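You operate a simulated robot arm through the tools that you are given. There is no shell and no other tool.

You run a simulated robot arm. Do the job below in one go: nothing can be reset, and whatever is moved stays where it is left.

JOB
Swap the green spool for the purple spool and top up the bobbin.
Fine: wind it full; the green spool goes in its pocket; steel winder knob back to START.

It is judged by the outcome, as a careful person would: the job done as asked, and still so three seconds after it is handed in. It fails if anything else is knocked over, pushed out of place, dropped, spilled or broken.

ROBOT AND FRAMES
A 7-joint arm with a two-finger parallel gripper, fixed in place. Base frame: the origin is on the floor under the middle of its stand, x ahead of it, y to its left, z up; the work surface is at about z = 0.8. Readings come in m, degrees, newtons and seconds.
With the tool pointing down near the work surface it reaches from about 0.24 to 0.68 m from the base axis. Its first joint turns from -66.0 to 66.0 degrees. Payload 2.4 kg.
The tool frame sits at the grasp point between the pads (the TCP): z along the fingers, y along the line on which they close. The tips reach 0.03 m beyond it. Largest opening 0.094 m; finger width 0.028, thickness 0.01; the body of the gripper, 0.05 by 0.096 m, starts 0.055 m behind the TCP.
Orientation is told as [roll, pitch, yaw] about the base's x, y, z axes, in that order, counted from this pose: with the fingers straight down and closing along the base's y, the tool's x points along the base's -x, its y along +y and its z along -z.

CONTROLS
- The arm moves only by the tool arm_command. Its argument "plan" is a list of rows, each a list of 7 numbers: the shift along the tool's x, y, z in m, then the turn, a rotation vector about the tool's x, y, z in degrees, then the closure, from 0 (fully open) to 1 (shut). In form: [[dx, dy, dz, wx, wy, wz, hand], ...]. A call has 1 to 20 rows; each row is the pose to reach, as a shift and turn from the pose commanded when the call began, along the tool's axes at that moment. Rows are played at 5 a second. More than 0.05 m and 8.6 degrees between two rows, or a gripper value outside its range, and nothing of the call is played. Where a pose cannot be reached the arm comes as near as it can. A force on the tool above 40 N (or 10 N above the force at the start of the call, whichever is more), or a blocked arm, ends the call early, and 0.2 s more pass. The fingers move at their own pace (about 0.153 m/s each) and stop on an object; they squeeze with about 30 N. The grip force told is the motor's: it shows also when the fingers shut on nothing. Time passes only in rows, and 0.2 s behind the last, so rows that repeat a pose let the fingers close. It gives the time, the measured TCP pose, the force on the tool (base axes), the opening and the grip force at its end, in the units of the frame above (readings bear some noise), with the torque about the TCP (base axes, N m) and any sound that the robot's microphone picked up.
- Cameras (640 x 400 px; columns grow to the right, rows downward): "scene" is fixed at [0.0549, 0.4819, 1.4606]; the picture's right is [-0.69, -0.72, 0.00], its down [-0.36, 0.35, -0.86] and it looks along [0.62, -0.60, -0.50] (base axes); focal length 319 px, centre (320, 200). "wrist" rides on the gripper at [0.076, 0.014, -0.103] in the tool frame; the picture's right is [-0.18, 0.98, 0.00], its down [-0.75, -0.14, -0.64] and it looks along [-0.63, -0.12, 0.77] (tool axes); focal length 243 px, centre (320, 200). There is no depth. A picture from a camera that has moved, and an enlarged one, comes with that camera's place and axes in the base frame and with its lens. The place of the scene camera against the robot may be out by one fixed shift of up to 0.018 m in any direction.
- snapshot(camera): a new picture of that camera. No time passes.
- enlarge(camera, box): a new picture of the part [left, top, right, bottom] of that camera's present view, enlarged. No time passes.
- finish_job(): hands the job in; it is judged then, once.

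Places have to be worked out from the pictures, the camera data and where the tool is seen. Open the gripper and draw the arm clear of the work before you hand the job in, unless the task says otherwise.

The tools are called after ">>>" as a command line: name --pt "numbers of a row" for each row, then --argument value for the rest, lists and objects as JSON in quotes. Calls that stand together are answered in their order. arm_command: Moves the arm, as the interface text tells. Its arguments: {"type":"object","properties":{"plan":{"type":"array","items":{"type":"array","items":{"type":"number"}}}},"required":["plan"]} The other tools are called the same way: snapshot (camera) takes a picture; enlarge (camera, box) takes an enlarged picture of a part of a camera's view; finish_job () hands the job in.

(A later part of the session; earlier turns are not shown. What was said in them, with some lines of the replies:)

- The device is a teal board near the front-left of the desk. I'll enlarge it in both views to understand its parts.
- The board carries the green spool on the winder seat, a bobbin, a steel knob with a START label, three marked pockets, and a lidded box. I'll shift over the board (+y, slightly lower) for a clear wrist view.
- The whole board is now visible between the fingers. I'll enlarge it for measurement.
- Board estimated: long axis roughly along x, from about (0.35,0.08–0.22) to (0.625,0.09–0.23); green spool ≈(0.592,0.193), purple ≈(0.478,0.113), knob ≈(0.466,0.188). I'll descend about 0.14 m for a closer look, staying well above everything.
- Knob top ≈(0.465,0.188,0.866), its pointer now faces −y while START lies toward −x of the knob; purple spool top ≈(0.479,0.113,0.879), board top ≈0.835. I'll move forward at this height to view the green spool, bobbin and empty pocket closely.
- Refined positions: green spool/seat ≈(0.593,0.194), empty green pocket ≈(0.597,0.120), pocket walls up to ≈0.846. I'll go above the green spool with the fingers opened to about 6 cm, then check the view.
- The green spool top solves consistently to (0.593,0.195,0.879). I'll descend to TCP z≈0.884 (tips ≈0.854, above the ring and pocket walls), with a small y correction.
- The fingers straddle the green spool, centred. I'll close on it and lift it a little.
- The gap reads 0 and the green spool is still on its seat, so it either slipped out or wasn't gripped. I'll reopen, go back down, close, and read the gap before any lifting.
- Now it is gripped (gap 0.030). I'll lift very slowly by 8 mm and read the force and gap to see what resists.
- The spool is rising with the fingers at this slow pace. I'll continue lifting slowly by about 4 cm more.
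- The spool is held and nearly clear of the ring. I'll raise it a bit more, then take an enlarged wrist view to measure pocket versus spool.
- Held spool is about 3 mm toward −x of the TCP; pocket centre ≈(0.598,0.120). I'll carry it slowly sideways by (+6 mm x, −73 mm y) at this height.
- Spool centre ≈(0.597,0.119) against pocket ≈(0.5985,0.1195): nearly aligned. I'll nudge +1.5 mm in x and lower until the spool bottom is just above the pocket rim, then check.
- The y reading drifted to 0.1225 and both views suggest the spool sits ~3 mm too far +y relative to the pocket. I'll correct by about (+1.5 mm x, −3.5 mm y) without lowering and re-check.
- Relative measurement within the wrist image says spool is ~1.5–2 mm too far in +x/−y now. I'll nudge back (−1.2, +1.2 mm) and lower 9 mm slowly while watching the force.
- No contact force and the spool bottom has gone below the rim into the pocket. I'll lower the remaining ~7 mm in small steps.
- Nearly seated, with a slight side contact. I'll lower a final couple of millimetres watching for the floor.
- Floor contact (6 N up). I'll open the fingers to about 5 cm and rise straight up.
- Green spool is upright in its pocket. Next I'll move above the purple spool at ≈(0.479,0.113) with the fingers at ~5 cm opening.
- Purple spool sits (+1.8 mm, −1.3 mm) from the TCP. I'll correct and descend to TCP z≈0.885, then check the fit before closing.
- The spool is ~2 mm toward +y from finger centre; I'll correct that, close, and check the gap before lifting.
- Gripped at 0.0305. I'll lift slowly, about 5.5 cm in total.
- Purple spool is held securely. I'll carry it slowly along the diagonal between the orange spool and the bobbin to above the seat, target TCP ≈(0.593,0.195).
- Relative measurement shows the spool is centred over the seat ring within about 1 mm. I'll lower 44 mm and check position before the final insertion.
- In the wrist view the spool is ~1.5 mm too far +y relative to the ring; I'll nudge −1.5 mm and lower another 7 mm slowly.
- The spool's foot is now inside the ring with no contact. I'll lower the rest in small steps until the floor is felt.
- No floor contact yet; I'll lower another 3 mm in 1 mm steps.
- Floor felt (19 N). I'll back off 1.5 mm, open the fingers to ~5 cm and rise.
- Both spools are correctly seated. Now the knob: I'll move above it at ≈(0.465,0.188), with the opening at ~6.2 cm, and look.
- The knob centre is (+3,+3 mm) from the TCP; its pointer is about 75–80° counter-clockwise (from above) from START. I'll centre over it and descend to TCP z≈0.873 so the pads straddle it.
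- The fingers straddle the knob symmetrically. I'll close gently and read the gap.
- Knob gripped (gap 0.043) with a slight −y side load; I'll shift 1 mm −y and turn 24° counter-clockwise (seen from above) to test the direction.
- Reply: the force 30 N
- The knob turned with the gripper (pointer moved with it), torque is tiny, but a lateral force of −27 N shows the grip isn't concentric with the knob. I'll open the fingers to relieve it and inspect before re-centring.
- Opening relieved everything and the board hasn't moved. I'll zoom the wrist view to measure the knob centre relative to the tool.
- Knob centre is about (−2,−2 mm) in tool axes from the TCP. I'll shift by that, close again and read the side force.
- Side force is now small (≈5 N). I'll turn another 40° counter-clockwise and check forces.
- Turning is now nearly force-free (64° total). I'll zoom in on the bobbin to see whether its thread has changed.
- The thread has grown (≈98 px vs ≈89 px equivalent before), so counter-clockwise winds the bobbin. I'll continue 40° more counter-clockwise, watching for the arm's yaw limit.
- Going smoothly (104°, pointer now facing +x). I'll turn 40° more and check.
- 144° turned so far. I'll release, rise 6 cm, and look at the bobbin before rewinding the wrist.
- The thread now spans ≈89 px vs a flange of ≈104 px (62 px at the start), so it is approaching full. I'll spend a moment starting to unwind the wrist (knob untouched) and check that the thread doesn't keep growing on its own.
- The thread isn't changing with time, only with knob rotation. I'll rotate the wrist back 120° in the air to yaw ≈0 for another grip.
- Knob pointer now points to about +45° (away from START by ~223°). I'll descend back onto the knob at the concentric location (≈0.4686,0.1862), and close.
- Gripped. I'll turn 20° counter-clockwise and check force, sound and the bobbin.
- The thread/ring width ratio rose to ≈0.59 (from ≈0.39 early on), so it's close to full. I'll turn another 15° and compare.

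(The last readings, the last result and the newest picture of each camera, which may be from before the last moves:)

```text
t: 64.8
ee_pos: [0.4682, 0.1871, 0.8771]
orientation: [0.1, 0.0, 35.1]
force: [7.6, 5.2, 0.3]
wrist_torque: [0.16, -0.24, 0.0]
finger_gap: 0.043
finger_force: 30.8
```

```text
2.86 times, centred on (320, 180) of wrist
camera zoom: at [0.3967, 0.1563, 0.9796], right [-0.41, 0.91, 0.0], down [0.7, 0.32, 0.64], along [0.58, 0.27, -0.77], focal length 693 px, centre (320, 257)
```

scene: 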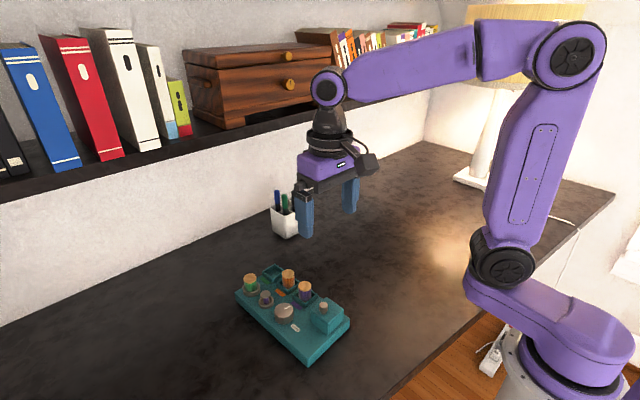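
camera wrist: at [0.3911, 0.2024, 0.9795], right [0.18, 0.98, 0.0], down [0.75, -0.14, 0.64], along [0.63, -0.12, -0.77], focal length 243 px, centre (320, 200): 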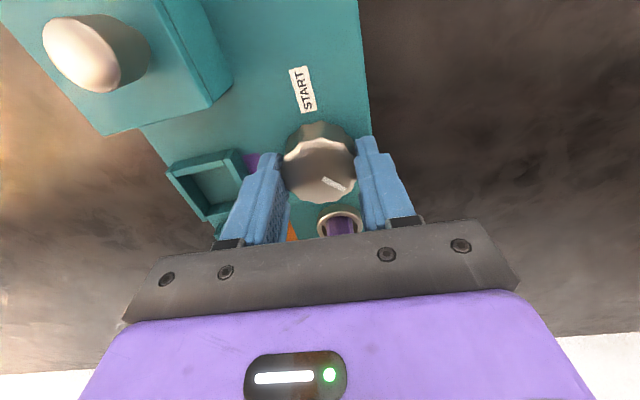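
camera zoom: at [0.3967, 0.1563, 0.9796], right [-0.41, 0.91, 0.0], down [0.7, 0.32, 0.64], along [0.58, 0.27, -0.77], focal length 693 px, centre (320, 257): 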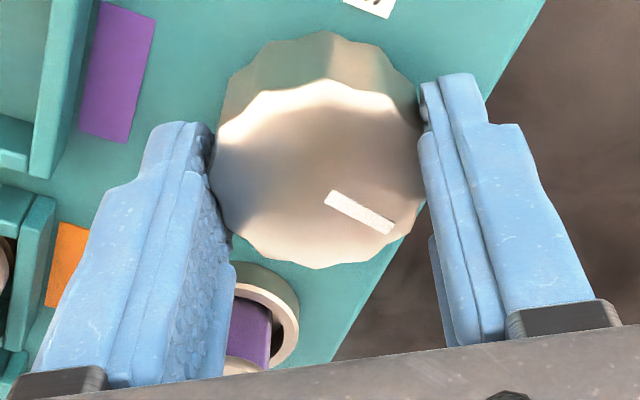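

The bobbin's left edge is visible in the scene; I'll enlarge that strip to gauge the thread radius.

>>> enlarge --camera "scene" --box '[264, 288, 284, 312]'

```text
16.00 times, centred on (274, 300) of scene
camera zoom: at [0.0551, 0.4821, 1.4606], right [-0.69, -0.72, 0.0], down [-0.36, 0.35, -0.86], along [0.62, -0.6, -0.5], focal length 5107 px, centre (1056, -1400)
```

zoom: 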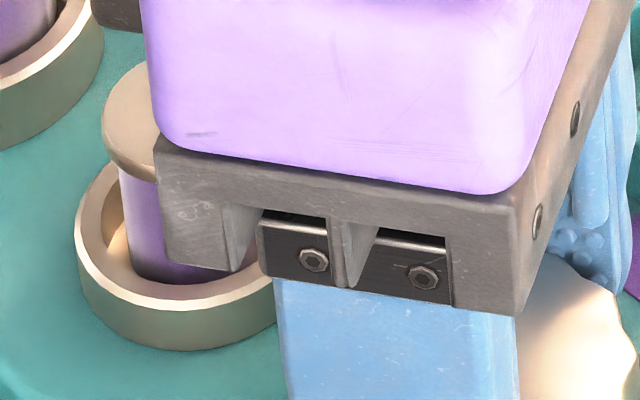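

By the left edge, the thread is now ≈95 px vs flange ≈104 px (growth fits r² linear in angle). I'll continue in 10° increments, watching for a sound or for growth to stop.

>>> arm_command --pt "0 0.0003 0 0 0 -5 1" --pt "0 0.0003 0 0 0 -10 1" --pt "0 0.0003 0 0 0 -10 1"

>>> enlarge --camera "scene" --box '[264, 288, 284, 312]'

```text
t: 65.6
ee_pos: [0.468, 0.1876, 0.8767]
orientation: [-0.1, -0.1, 45.0]
force: [8.9, -2.9, 11.7]
wrist_torque: [-0.62, 0.17, 0.02]
finger_gap: 0.0427
finger_force: 30.2
```

```text
16.00 times, centred on (274, 300) of scene
camera zoom: at [0.055, 0.4818, 1.4607], right [-0.69, -0.72, 0.0], down [-0.36, 0.35, -0.86], along [0.62, -0.6, -0.5], focal length 5107 px, centre (1056, -1400)
```

zoom: 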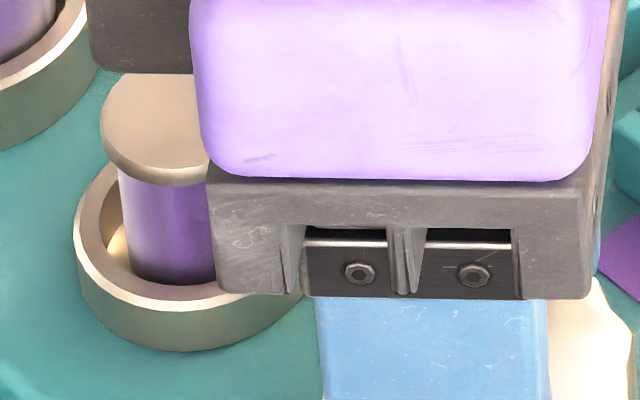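

No sound and only a ~1 px change, as expected. I'll turn 20° more and re-measure.

>>> arm_command --pt "-0.0004 0.0 0 0 0 -5 1" --pt "-0.0006 0.0 0 0 0 -10 1" --pt "-0.0006 0.0 0 0 0 -15 1" --pt "-0.0006 0.0 0 0 0 -20 1" --pt "-0.0006 0.0 0 0 0 -20 1"

>>> enlarge --camera "scene" --box '[264, 288, 284, 312]'

```text
t: 66.8
ee_pos: [0.4687, 0.1883, 0.8774]
orientation: [-0.1, 0.0, 65.0]
force: [6.0, -8.1, 9.7]
wrist_torque: [-0.01, -0.33, 0.02]
finger_gap: 0.0429
finger_force: 29.6
```

```text
16.00 times, centred on (274, 300) of scene
camera zoom: at [0.0549, 0.4816, 1.4607], right [-0.69, -0.72, 0.0], down [-0.36, 0.35, -0.86], along [0.62, -0.6, -0.5], focal length 5107 px, centre (1056, -1400)
```

zoom: 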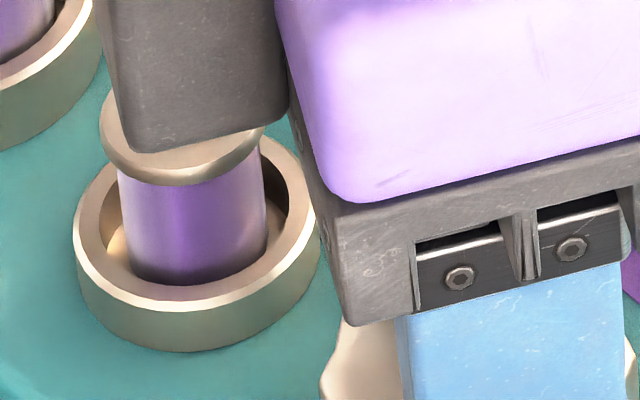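

Both thread edges are visible: ≈90 px at this scale, same as after 144°, so the bobbin stopped growing (apparently full). I'll check that the knob pointer has truly been following the gripper.

>>> enlarge --camera "wrist" --box '[250, 110, 390, 250]'

>>> enlarge --camera "scene" --box '[225, 250, 345, 350]'

```text
2.86 times, centred on (320, 180) of wrist
camera zoom: at [0.4222, 0.1254, 0.9795], right [-0.81, 0.58, 0.0], down [0.45, 0.62, 0.64], along [0.37, 0.52, -0.77], focal length 693 px, centre (320, 257)
```

zoom: 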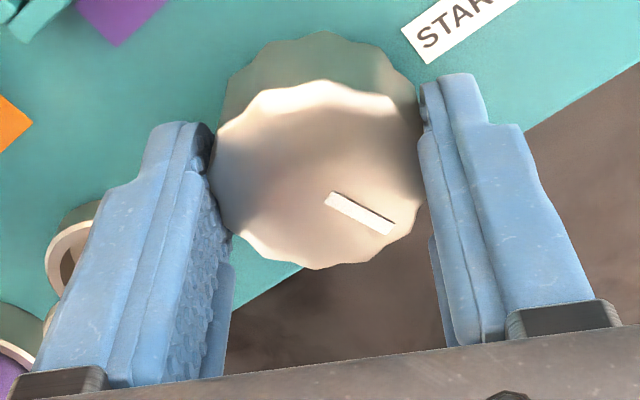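

```text
4.00 times, centred on (285, 300) of scene
camera zoom: at [0.0549, 0.4816, 1.4607], right [-0.69, -0.72, 0.0], down [-0.36, 0.35, -0.86], along [0.62, -0.6, -0.5], focal length 1277 px, centre (460, -200)
```

zoom: 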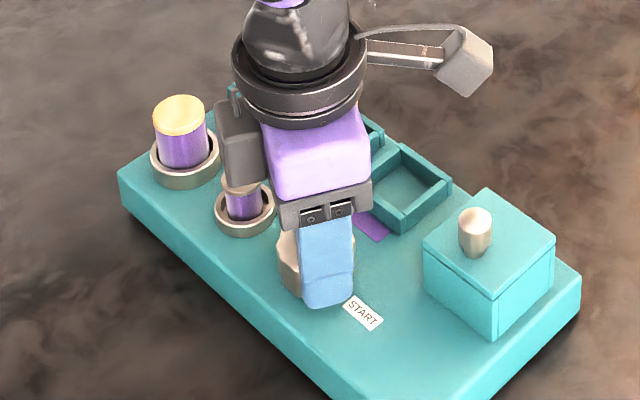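

The pointer has followed the gripper (now ≈288° counter-clockwise past START), and the bobbin has stopped growing. To see whether turning back unwinds it, I'll turn 30° clockwise and compare the thread.

>>> arm_command --pt "0 0 0 0 0 6 1" --pt "0 0 0 0 0 12 1" --pt "0 0 0 0 0 18 1" --pt "0 0 0 0 0 24 1" --pt "0 0 0 0 0 30 1" --pt "0 0 0 0 0 30 1"

>>> enlarge --camera "scene" --box '[264, 288, 284, 312]'

>>> enlarge --camera "wrist" --box '[250, 110, 390, 250]'

```text
t: 68.2
ee_pos: [0.4675, 0.1881, 0.8767]
orientation: [0.0, 0.0, 34.7]
force: [10.4, -15.5, 0.8]
wrist_torque: [0.01, -1.01, 0.02]
finger_gap: 0.0429
finger_force: 30.6
```

```text
16.00 times, centred on (274, 300) of scene
camera zoom: at [0.0552, 0.4815, 1.4608], right [-0.69, -0.72, 0.0], down [-0.36, 0.35, -0.86], along [0.62, -0.6, -0.5], focal length 5107 px, centre (1056, -1400)
```

zoom: 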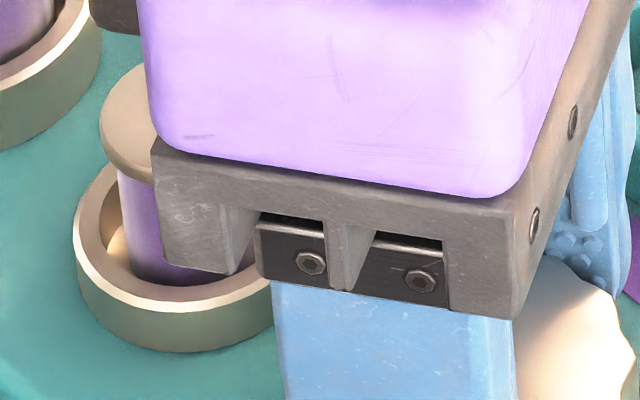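

```text
2.86 times, centred on (320, 180) of wrist
camera zoom: at [0.3965, 0.1566, 0.9794], right [-0.41, 0.91, 0.0], down [0.7, 0.31, 0.64], along [0.59, 0.26, -0.77], focal length 693 px, centre (320, 257)
```

zoom: 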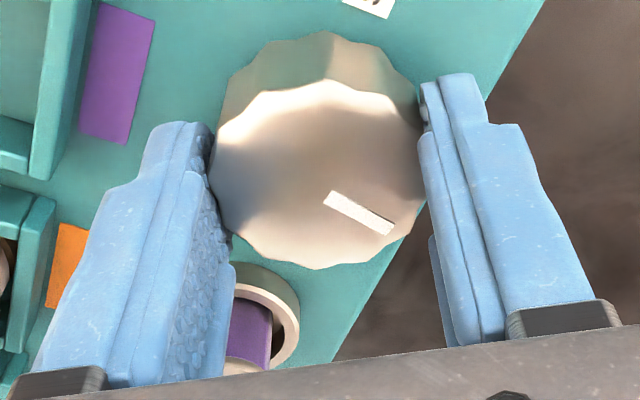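

The thread's left edge is unchanged after 30° clockwise, so turning back doesn't unwind at once. I'll re-centre by 1 mm and continue 35° clockwise, then check again.

>>> arm_command --pt "0 -0.0012 0 0 0 0 1" --pt "0 -0.0012 0 0 0 7 1" --pt "0 -0.0012 0 0 0 14 1" --pt "0 -0.0012 0 0 0 21 1" --pt "0 -0.0012 0 0 0 28 1" --pt "0 -0.0012 0 0 0 35 1" --pt "0 -0.0012 0 0 0 35 1"

>>> enlarge --camera "wrist" --box '[250, 110, 390, 250]'

>>> enlarge --camera "scene" --box '[264, 288, 284, 312]'

```text
t: 69.8
ee_pos: [0.4681, 0.187, 0.8768]
orientation: [0.0, 0.1, 0.0]
force: [-6.4, 1.9, 1.2]
wrist_torque: [0.11, 0.12, -0.03]
finger_gap: 0.0429
finger_force: 29.7
```

```text
2.86 times, centred on (320, 180) of wrist
camera zoom: at [0.3915, 0.2027, 0.9796], right [0.18, 0.98, 0.0], down [0.76, -0.14, 0.64], along [0.63, -0.12, -0.77], focal length 693 px, centre (320, 257)
```

zoom: 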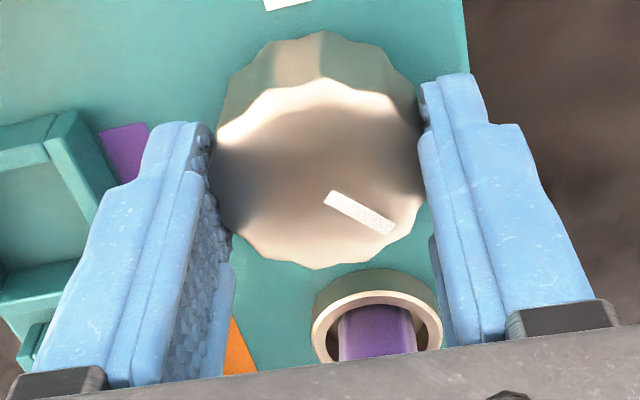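

```text
16.00 times, centred on (274, 300) of scene
camera zoom: at [0.0547, 0.482, 1.4606], right [-0.69, -0.72, 0.0], down [-0.36, 0.35, -0.86], along [0.62, -0.6, -0.5], focal length 5107 px, centre (1056, -1400)
```

zoom: 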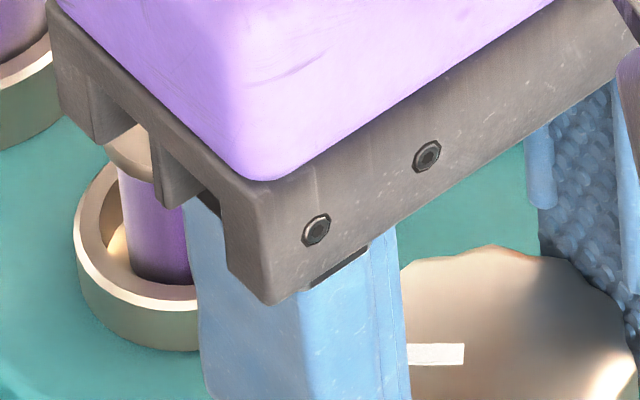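

Thread is unchanged (79/132 in this view). I'll continue 40° clockwise (into negative yaw) and check again.

>>> arm_command --pt "0.0004 0 0 0 0 7 1" --pt "0.0004 0 0 0 0 14 1" --pt "0.0004 0 0 0 0 21 1" --pt "0.0004 0 0 0 0 28 1" --pt "0.0004 0 0 0 0 34 1" --pt "0.0004 0 0 0 0 40 1" --pt "0.0004 0 0 0 0 40 1"

>>> enlarge --camera "scene" --box '[225, 250, 345, 350]'

>>> enlarge --camera "wrist" --box '[250, 110, 460, 250]'

```text
t: 71.4
ee_pos: [0.4673, 0.1878, 0.8769]
orientation: [0.0, 0.0, -40.2]
force: [-6.8, 4.2, -0.3]
wrist_torque: [0.14, 0.18, 0.0]
finger_gap: 0.0431
finger_force: 30.2
```

```text
4.00 times, centred on (285, 300) of scene
camera zoom: at [0.0548, 0.482, 1.4606], right [-0.69, -0.72, 0.0], down [-0.36, 0.35, -0.86], along [0.62, -0.6, -0.5], focal length 1277 px, centre (460, -200)
```

zoom: 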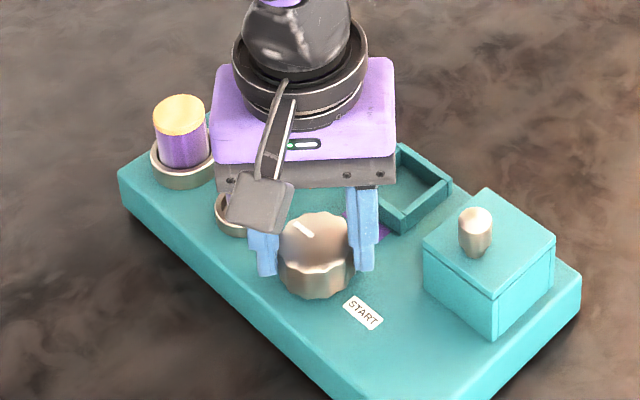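

```text
2.86 times, centred on (355, 180) of wrist
camera zoom: at [0.4183, 0.2482, 0.9794], right [0.77, 0.63, 0.0], down [0.49, -0.59, 0.64], along [0.41, -0.5, -0.77], focal length 693 px, centre (220, 257)
```

zoom: 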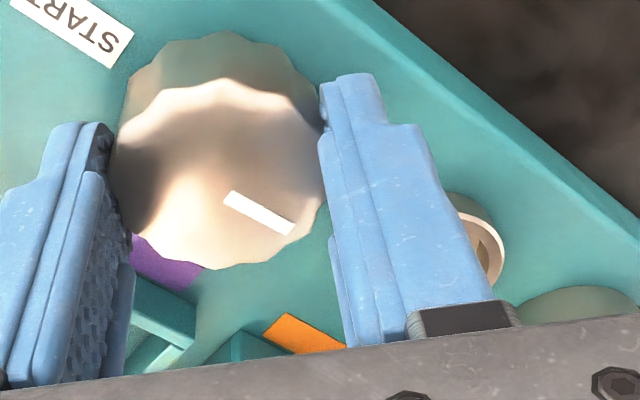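

The bobbin is hidden at this angle; I'll continue 40° more clockwise and then check.

>>> arm_command --pt "0.0004 0.0003 0 0 0 7 1" --pt "0.0004 0.0003 0 0 0 14 1" --pt "0.0004 0.0003 0 0 0 21 1" --pt "0.0004 0.0003 0 0 0 28 1" --pt "0.0004 0.0003 0 0 0 34 1" --pt "0.0004 0.0003 0 0 0 40 1" --pt "0.0004 0.0003 0 0 0 40 1"

>>> enlarge --camera "scene" --box '[225, 250, 345, 350]'

>>> snapshot --camera "wrist"

```text
t: 73.0
ee_pos: [0.4682, 0.187, 0.8765]
orientation: [-0.1, 0.0, -80.1]
force: [-4.8, -3.4, -0.8]
wrist_torque: [0.04, 0.08, -0.02]
finger_gap: 0.0429
finger_force: 30.2
```

```text
4.00 times, centred on (285, 300) of scene
camera zoom: at [0.055, 0.4819, 1.4606], right [-0.69, -0.72, 0.0], down [-0.36, 0.35, -0.86], along [0.62, -0.6, -0.5], focal length 1277 px, centre (460, -200)
```

zoom: 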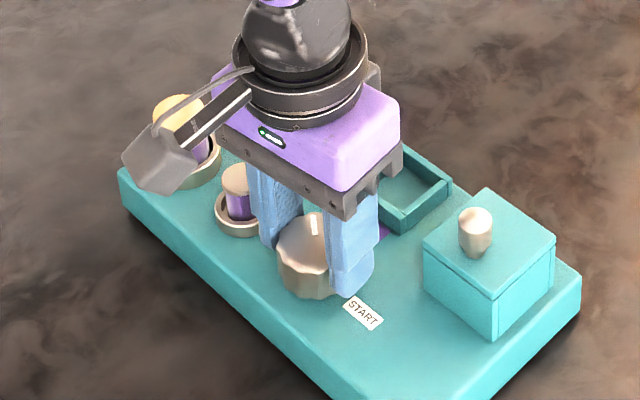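

```text
taken
camera wrist: at [0.4684, 0.2657, 0.9793], right [1.0, -0.01, 0.0], down [-0.01, -0.77, 0.64], along [-0.01, -0.64, -0.77], focal length 243 px, centre (320, 200)
```

wrist: 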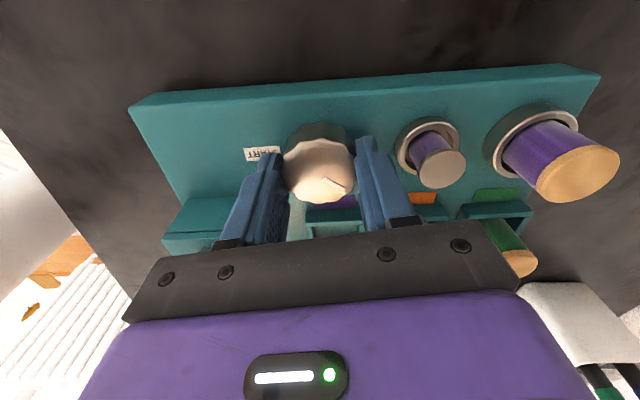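

Clear view of the bobbin in the wrist picture; I'll enlarge it in both cameras.

>>> enlarge --camera "wrist" --box '[380, 100, 480, 200]'

>>> enlarge --camera "scene" --box '[268, 284, 300, 312]'

```text
4.00 times, centred on (430, 150) of wrist
camera zoom: at [0.4684, 0.2657, 0.9793], right [1.0, -0.01, 0.0], down [-0.01, -0.77, 0.64], along [-0.01, -0.64, -0.77], focal length 970 px, centre (-120, 400)
```

zoom: 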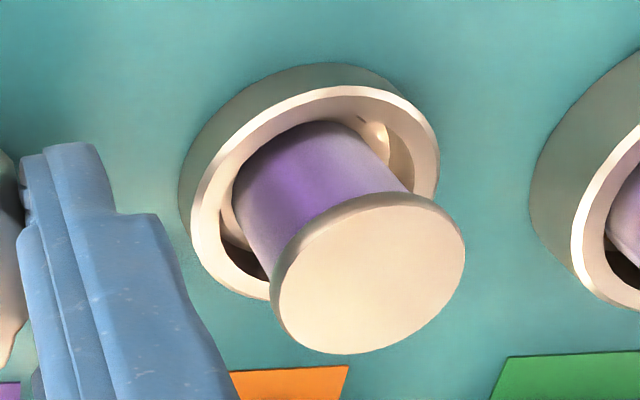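

```text
14.29 times, centred on (284, 298) of scene
camera zoom: at [0.055, 0.4819, 1.4606], right [-0.69, -0.72, 0.0], down [-0.36, 0.35, -0.86], along [0.62, -0.6, -0.5], focal length 4560 px, centre (834, -1200)
```

zoom: 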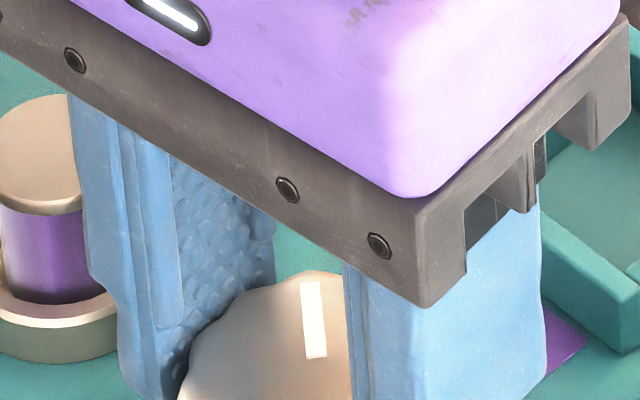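

The bobbin stays well wound while turning back, so I'll keep returning clockwise toward START: 56° more with this grip.

>>> arm_command --pt "0 0.0003 0 0 0 7 1" --pt "0 0.0003 0 0 0 14 1" --pt "0 0.0003 0 0 0 21 1" --pt "0 0.0003 0 0 0 28 1" --pt "0 0.0003 0 0 0 35 1" --pt "0 0.0003 0 0 0 42 1" --pt "0 0.0003 0 0 0 49 1" --pt "0 0.0003 0 0 0 56 1" --pt "0 0.0003 0 0 0 56 1"

>>> enlarge --camera "scene" --box '[225, 250, 345, 350]'

>>> snapshot --camera "wrist"

```text
t: 75.0
ee_pos: [0.4679, 0.1871, 0.8764]
orientation: [0.0, 0.0, -136.1]
force: [-7.7, -9.3, 6.9]
wrist_torque: [-0.52, 0.55, -0.01]
finger_gap: 0.0432
finger_force: 30.0
```

```text
4.00 times, centred on (285, 300) of scene
camera zoom: at [0.0546, 0.4817, 1.4607], right [-0.69, -0.72, 0.0], down [-0.36, 0.35, -0.86], along [0.62, -0.6, -0.5], focal length 1277 px, centre (460, -200)
```

zoom: 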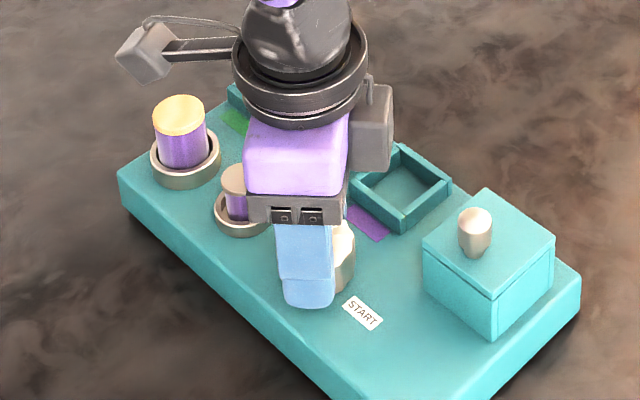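

```text
taken
camera wrist: at [0.5319, 0.2307, 0.9794], right [0.55, -0.84, 0.0], down [-0.64, -0.42, 0.64], along [-0.54, -0.35, -0.77], focal length 243 px, centre (320, 200)
```

wrist: 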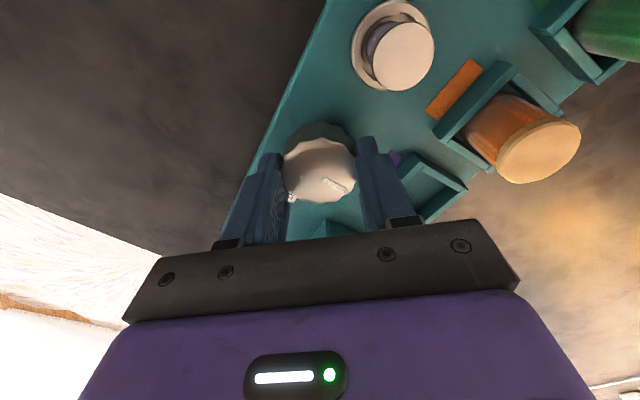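

The pointer is back near its original −y direction (≈87° left to START). I'll release, rise, and rotate the wrist back toward yaw 0.

>>> arm_command --pt "0 0 0 0 0 0 0.36" --pt "0 0 0 0 0 0 0.36" --pt "0 0 -0.01 0 0 0 0.36" --pt "0 0 -0.035 0 0 0 0.36" --pt "0 0 -0.065 0 0 0 0.36" --pt "0 0 -0.075 0 0 0 0.36"

>>> enlarge --camera "scene" --box '[255, 280, 305, 320]'

```text
t: 76.4
ee_pos: [0.469, 0.1869, 0.9504]
orientation: [-0.1, 0.1, -135.9]
force: [0.3, 0.0, -0.2]
wrist_torque: [0.01, -0.02, -0.03]
finger_gap: 0.0601
finger_force: 0.1
```

```text
10.00 times, centred on (280, 300) of scene
camera zoom: at [0.0549, 0.4819, 1.4606], right [-0.69, -0.72, 0.0], down [-0.36, 0.35, -0.86], along [0.62, -0.6, -0.5], focal length 3192 px, centre (720, -800)
```

zoom: 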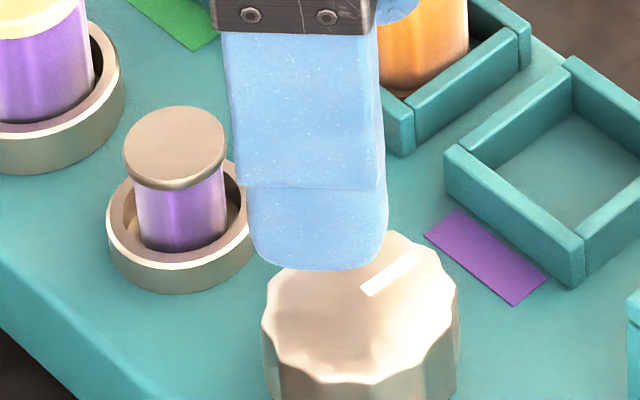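

The bobbin is still at its full width (≈90 px). Now I'll rotate the wrist back by 136° in the air.

>>> arm_command --pt "0 0 0 0 0 -8 0.36" --pt "0 0 0 0 0 -16 0.36" --pt "0 0 0 0 0 -24 0.36" --pt "0 0 0 0 0 -32 0.36" --pt "0 0 0 0 0 -40 0.36" --pt "0 0 0 0 0 -48 0.36" --pt "0 0 0 0 0 -56 0.36" --pt "0 0 0 0 0 -64 0.36" --pt "0 0 0 0 0 -72 0.36" --pt "0 0 0 0 0 -80 0.36" --pt "0 0 0 0 0 -88 0.36" --pt "0 0 0 0 0 -96 0.36" --pt "0 0 0 0 0 -104 0.36" --pt "0 0 0 0 0 -112 0.36" --pt "0 0 0 0 0 -120 0.36" --pt "0 0 0 0 0 -128 0.36" --pt "0 0 0 0 0 -136 0.36" --pt "0 0 0 0 0 -136 0.36"

>>> enlarge --camera "wrist" --box '[200, 10, 440, 190]'

```text
t: 80.2
ee_pos: [0.4681, 0.1868, 0.9519]
orientation: [0.0, 0.0, 0.1]
force: [-1.0, 0.5, 0.1]
wrist_torque: [-0.02, 0.0, 0.0]
finger_gap: 0.0602
finger_force: 0.0
```

```text
2.22 times, centred on (320, 100) of wrist
camera zoom: at [0.3915, 0.2028, 1.0548], right [0.18, 0.98, 0.0], down [0.75, -0.14, 0.64], along [0.63, -0.12, -0.77], focal length 539 px, centre (320, 422)
```

zoom: 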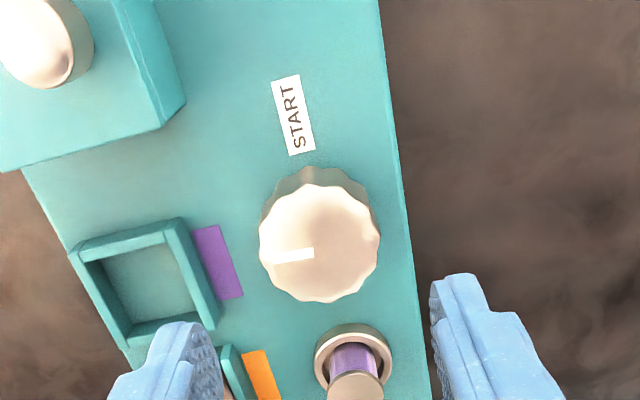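

Pointer is ≈86° counter-clockwise from START (START direction ≈183°, pointer ≈269°). I'll descend straight onto the knob and grip it again.

>>> arm_command --pt "0 0 0.02 0 0 0 0.36" --pt "0 0 0.04 0 0 0 0.36" --pt "0 0 0.06 0 0 0 0.36" --pt "0 0 0.075 0 0 0 0.36" --pt "0 0 0.075 0 0 0 0.36" --pt "0 0 0.075 0 0 0 0.48" --pt "0 0 0.075 0 0 0 1" --pt "0 0 0.075 0 0 0 1"

```text
t: 82.0
ee_pos: [0.469, 0.1881, 0.8764]
orientation: [0.1, 0.0, 0.1]
force: [0.4, 4.0, -0.6]
wrist_torque: [0.17, -0.25, -0.03]
finger_gap: 0.0431
finger_force: 29.9
```

Gripped with little side load. I'll turn 80° clockwise, leaving the last few degrees for a visual alignment.

>>> arm_command --pt "0 0.0003 0 0 0 7 1" --pt "0 0.0003 0 0 0 14 1" --pt "0 0.0003 0 0 0 21 1" --pt "0 0.0003 0 0 0 28 1" --pt "0 0.0003 0 0 0 35 1" --pt "0 0.0003 0 0 0 42 1" --pt "0 0.0003 0 0 0 49 1" --pt "0 0.0003 0 0 0 56 1" --pt "0 0.0003 0 0 0 63 1" --pt "0 0.0003 0 0 0 70 1" --pt "0 0.0003 0 0 0 76 1" --pt "0 0.0003 0 0 0 80 1" --pt "0 0.0003 0 0 0 80 1"

>>> snapshot --camera "wrist"

>>> enlarge --camera "wrist" --box '[220, 100, 380, 220]'

>>> enlarge --camera "scene" --box '[265, 285, 325, 335]'

```text
t: 84.8
ee_pos: [0.4681, 0.1874, 0.877]
orientation: [-0.1, 0.0, -80.0]
force: [-7.3, -8.1, 16.1]
wrist_torque: [-0.26, 0.4, -0.02]
finger_gap: 0.0433
finger_force: 30.0
```

```text
taken
camera wrist: at [0.4678, 0.2662, 0.9793], right [1.0, -0.01, 0.0], down [-0.01, -0.77, 0.64], along [-0.01, -0.64, -0.77], focal length 243 px, centre (320, 200)
```

wrist: 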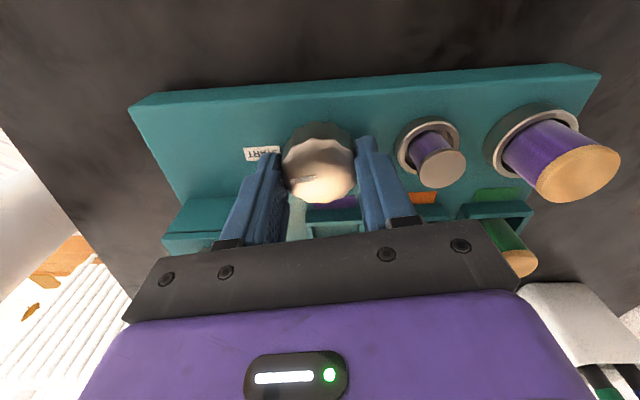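

```text
3.33 times, centred on (300, 160) of wrist
camera zoom: at [0.4678, 0.2662, 0.9793], right [1.0, -0.01, 0.0], down [-0.01, -0.77, 0.64], along [-0.01, -0.64, -0.77], focal length 809 px, centre (387, 333)
```

zoom: 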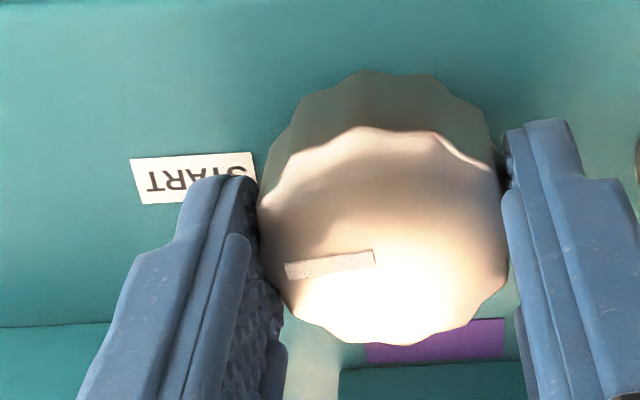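

```text
8.00 times, centred on (295, 310) of scene
camera zoom: at [0.0545, 0.4816, 1.4608], right [-0.69, -0.72, 0.0], down [-0.36, 0.35, -0.86], along [0.63, -0.6, -0.5], focal length 2554 px, centre (520, -680)
```

zoom: 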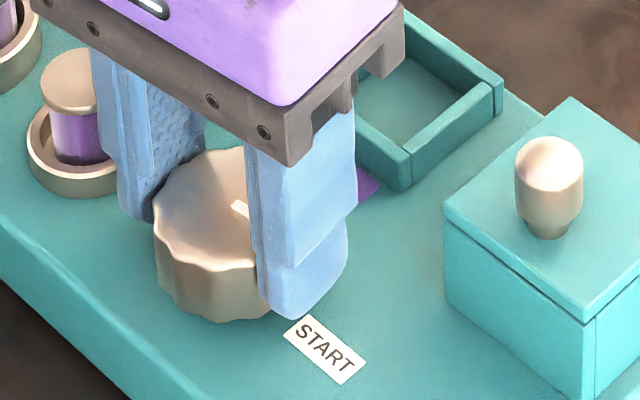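

Pointer direction is ≈189°, START axis ≈183°: about 6° remain. I'll turn 6° more clockwise, easing 1 mm up to relieve the vertical load.

>>> arm_command --pt "0 0 -0.001 0 0 3 1" --pt "0 0 -0.001 0 0 6 1" --pt "0 0 -0.001 0 0 6 1"

>>> enlarge --camera "wrist" --box '[220, 100, 380, 220]'

```text
t: 85.6
ee_pos: [0.4683, 0.1866, 0.8757]
orientation: [-0.1, -0.1, -86.0]
force: [-6.3, -9.3, -0.4]
wrist_torque: [-0.18, 0.18, -0.04]
finger_gap: 0.0434
finger_force: 29.7
```

```text
3.33 times, centred on (300, 160) of wrist
camera zoom: at [0.4759, 0.2658, 0.9792], right [0.99, -0.12, 0.0], down [-0.09, -0.76, 0.64], along [-0.08, -0.64, -0.77], focal length 809 px, centre (387, 333)
```

zoom: 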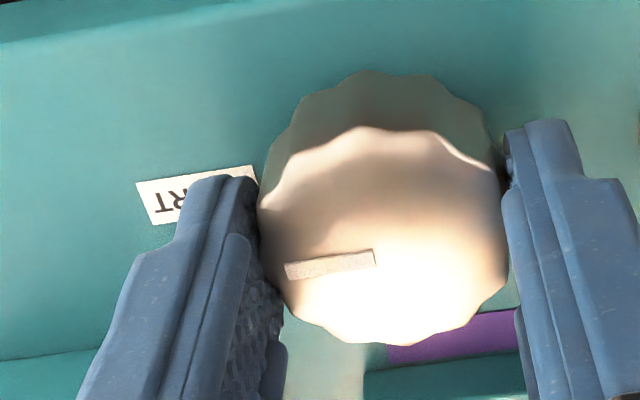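

The pointer now looks parallel to the START label axis. I'll release the knob, rise, and verify from above.

>>> arm_command --pt "0 0 0 0 0 0 0.6" --pt "0 0 0 0 0 0 0.36" --pt "0 0 0 0 0 0 0.36" --pt "0 0 -0.01 0 0 0 0.36" --pt "0 0 -0.035 0 0 0 0.36" --pt "0 0 -0.07 0 0 0 0.36" --pt "0 0 -0.1 0 0 0 0.36" --pt "0 0 -0.1 0 0 0 0.36"

>>> enlarge --camera "wrist" --box '[200, 20, 400, 180]'

>>> enlarge --camera "scene" --box '[255, 280, 325, 336]'

```text
t: 87.4
ee_pos: [0.4681, 0.1875, 0.9766]
orientation: [0.0, -0.1, -86.0]
force: [-0.6, 0.3, 0.3]
wrist_torque: [-0.02, 0.0, 0.0]
finger_gap: 0.0601
finger_force: 0.0
```

```text
2.50 times, centred on (300, 100) of wrist
camera zoom: at [0.4759, 0.2661, 1.0791], right [0.99, -0.12, 0.0], down [-0.09, -0.76, 0.64], along [-0.07, -0.64, -0.77], focal length 606 px, centre (370, 450)
```

zoom: 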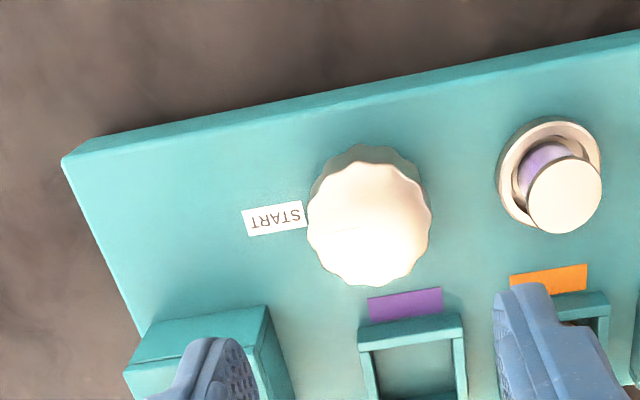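

```text
7.14 times, centred on (290, 308) of scene
camera zoom: at [0.0549, 0.4819, 1.4606], right [-0.69, -0.72, 0.0], down [-0.36, 0.35, -0.86], along [0.62, -0.6, -0.5], focal length 2280 px, centre (534, -571)
```

zoom: 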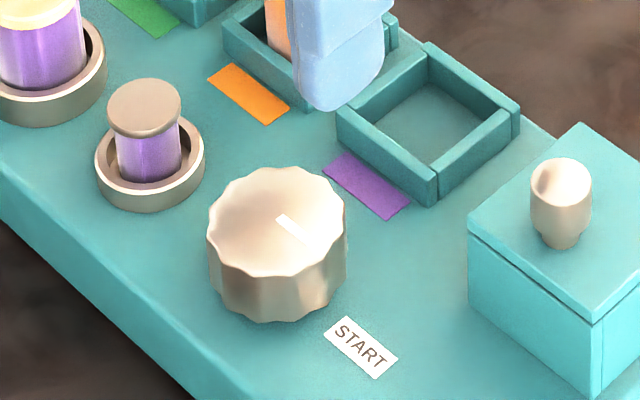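

The pointer now points at START (≈184° vs label ≈183.7°). I'll double-check the bobbin and spools in close-up.

>>> enlarge --camera "scene" --box '[262, 286, 286, 311]'

>>> snapshot --camera "scene"

>>> snapshot --camera "wrist"

```text
16.00 times, centred on (274, 298) of scene
camera zoom: at [0.0549, 0.4819, 1.4606], right [-0.69, -0.72, 0.0], down [-0.36, 0.35, -0.86], along [0.62, -0.6, -0.5], focal length 5107 px, centre (1056, -1376)
```

zoom: 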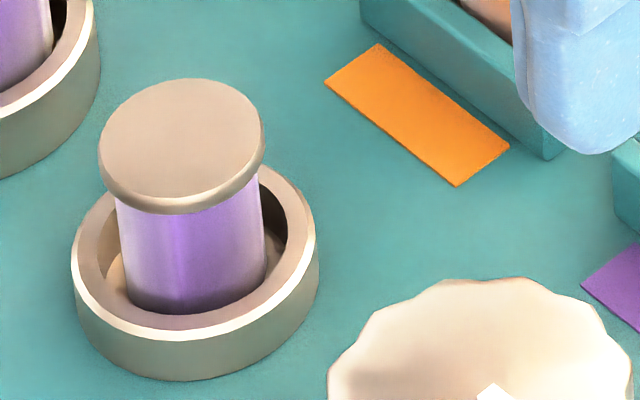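

```text
taken
```

scene: 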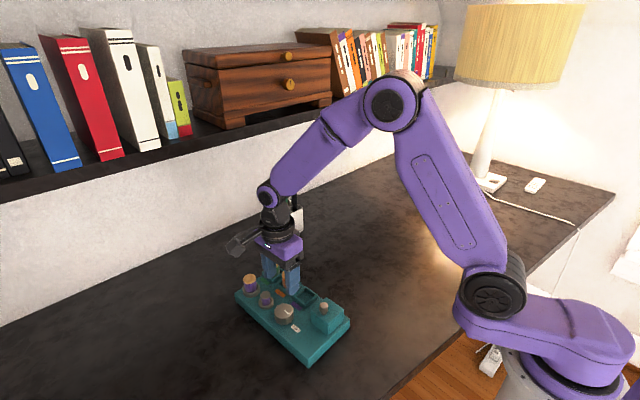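

```text
taken
camera wrist: at [0.4759, 0.2661, 1.0791], right [0.99, -0.12, 0.0], down [-0.09, -0.76, 0.64], along [-0.07, -0.64, -0.77], focal length 243 px, centre (320, 200)
```

wrist: 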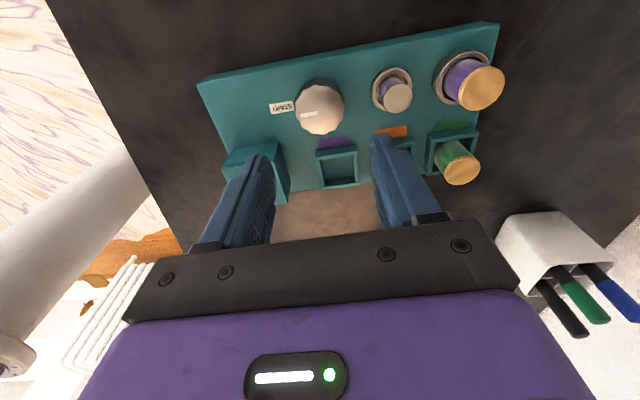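

Everything looks right; I'll zoom once more on the knob and label from the wrist to confirm the pointer angle precisely.

>>> enlarge --camera "wrist" --box '[260, 70, 360, 145]'

```text
5.33 times, centred on (310, 108) of wrist
camera zoom: at [0.4759, 0.2661, 1.0791], right [0.99, -0.12, 0.0], down [-0.09, -0.76, 0.64], along [-0.07, -0.64, -0.77], focal length 1294 px, centre (373, 693)
```

zoom: 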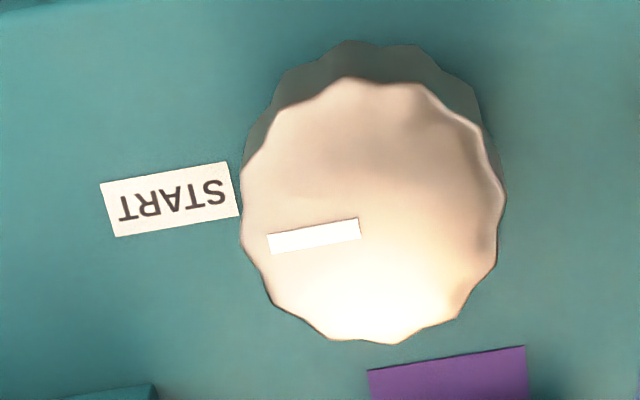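

The pointer direction (183.8°) matches the bearing to START (183.6°). I'll open the gripper fully and draw the arm up clear of the work.

>>> arm_command --pt "0 0 -0.04 0 0 0 0.36" --pt "0 0 -0.08 0 0 0 0" --pt "0 0 -0.12 0 0 0 0" --pt "0 0 -0.16 0 0 0 0" --pt "0 0 -0.19 0 0 0 0" --pt "0 0 -0.19 0 0 0 0"

>>> enlarge --camera "scene" --box '[225, 250, 360, 365]'

>>> snapshot --camera "scene"

```text
t: 88.8
ee_pos: [0.4709, 0.1888, 1.1666]
orientation: [0.0, 0.1, -86.0]
force: [-0.8, -0.5, -0.9]
wrist_torque: [0.03, 0.0, -0.01]
finger_gap: 0.0941
finger_force: 0.0
```

```text
3.48 times, centred on (292, 308) of scene
camera zoom: at [0.0549, 0.4819, 1.4606], right [-0.69, -0.72, 0.0], down [-0.36, 0.35, -0.86], along [0.62, -0.6, -0.5], focal length 1110 px, centre (416, -174)
```

zoom: 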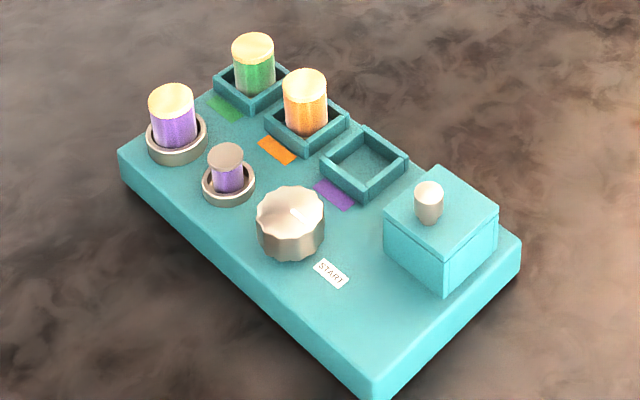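

```text
taken
```

scene: 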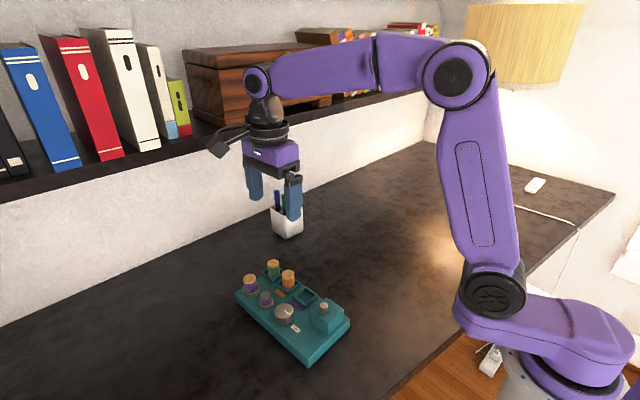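

Final check: the purple spool is on the winder seat, the green spool stands in its green pocket, and the bobbin is wound out to where it stopped growing. The knob points to START, nothing else has moved, and the arm is clear with the gripper open. I'm handing the job in.

>>> finish_job

```text
The job is handed in.
```

The job is handed in, and the final pictures show everything as asked.

- **Spools:** the purple spool is on the winder seat and the green spool stands upright in its green pocket.
- **Bobbin:** I wound it with purple thread by turning the knob counter-clockwise until the thread stopped growing. It then stayed the same width through another 65° of turning, so I took that as full. The thread ends slightly inside the bobbin's rim, at about 87% of its width. No sound or mark confirmed "full".
- **Winder knob:** I turned it back clockwise and the thread did not unwind. The pointer is within about half a degree of START.
- **Everything else:** my first lift of the green spool lost its grip and left the spool on its seat; the second, slower lift held. Nothing was dropped or knocked over, and the board has not moved. The arm is clear above the board with the gripper open.
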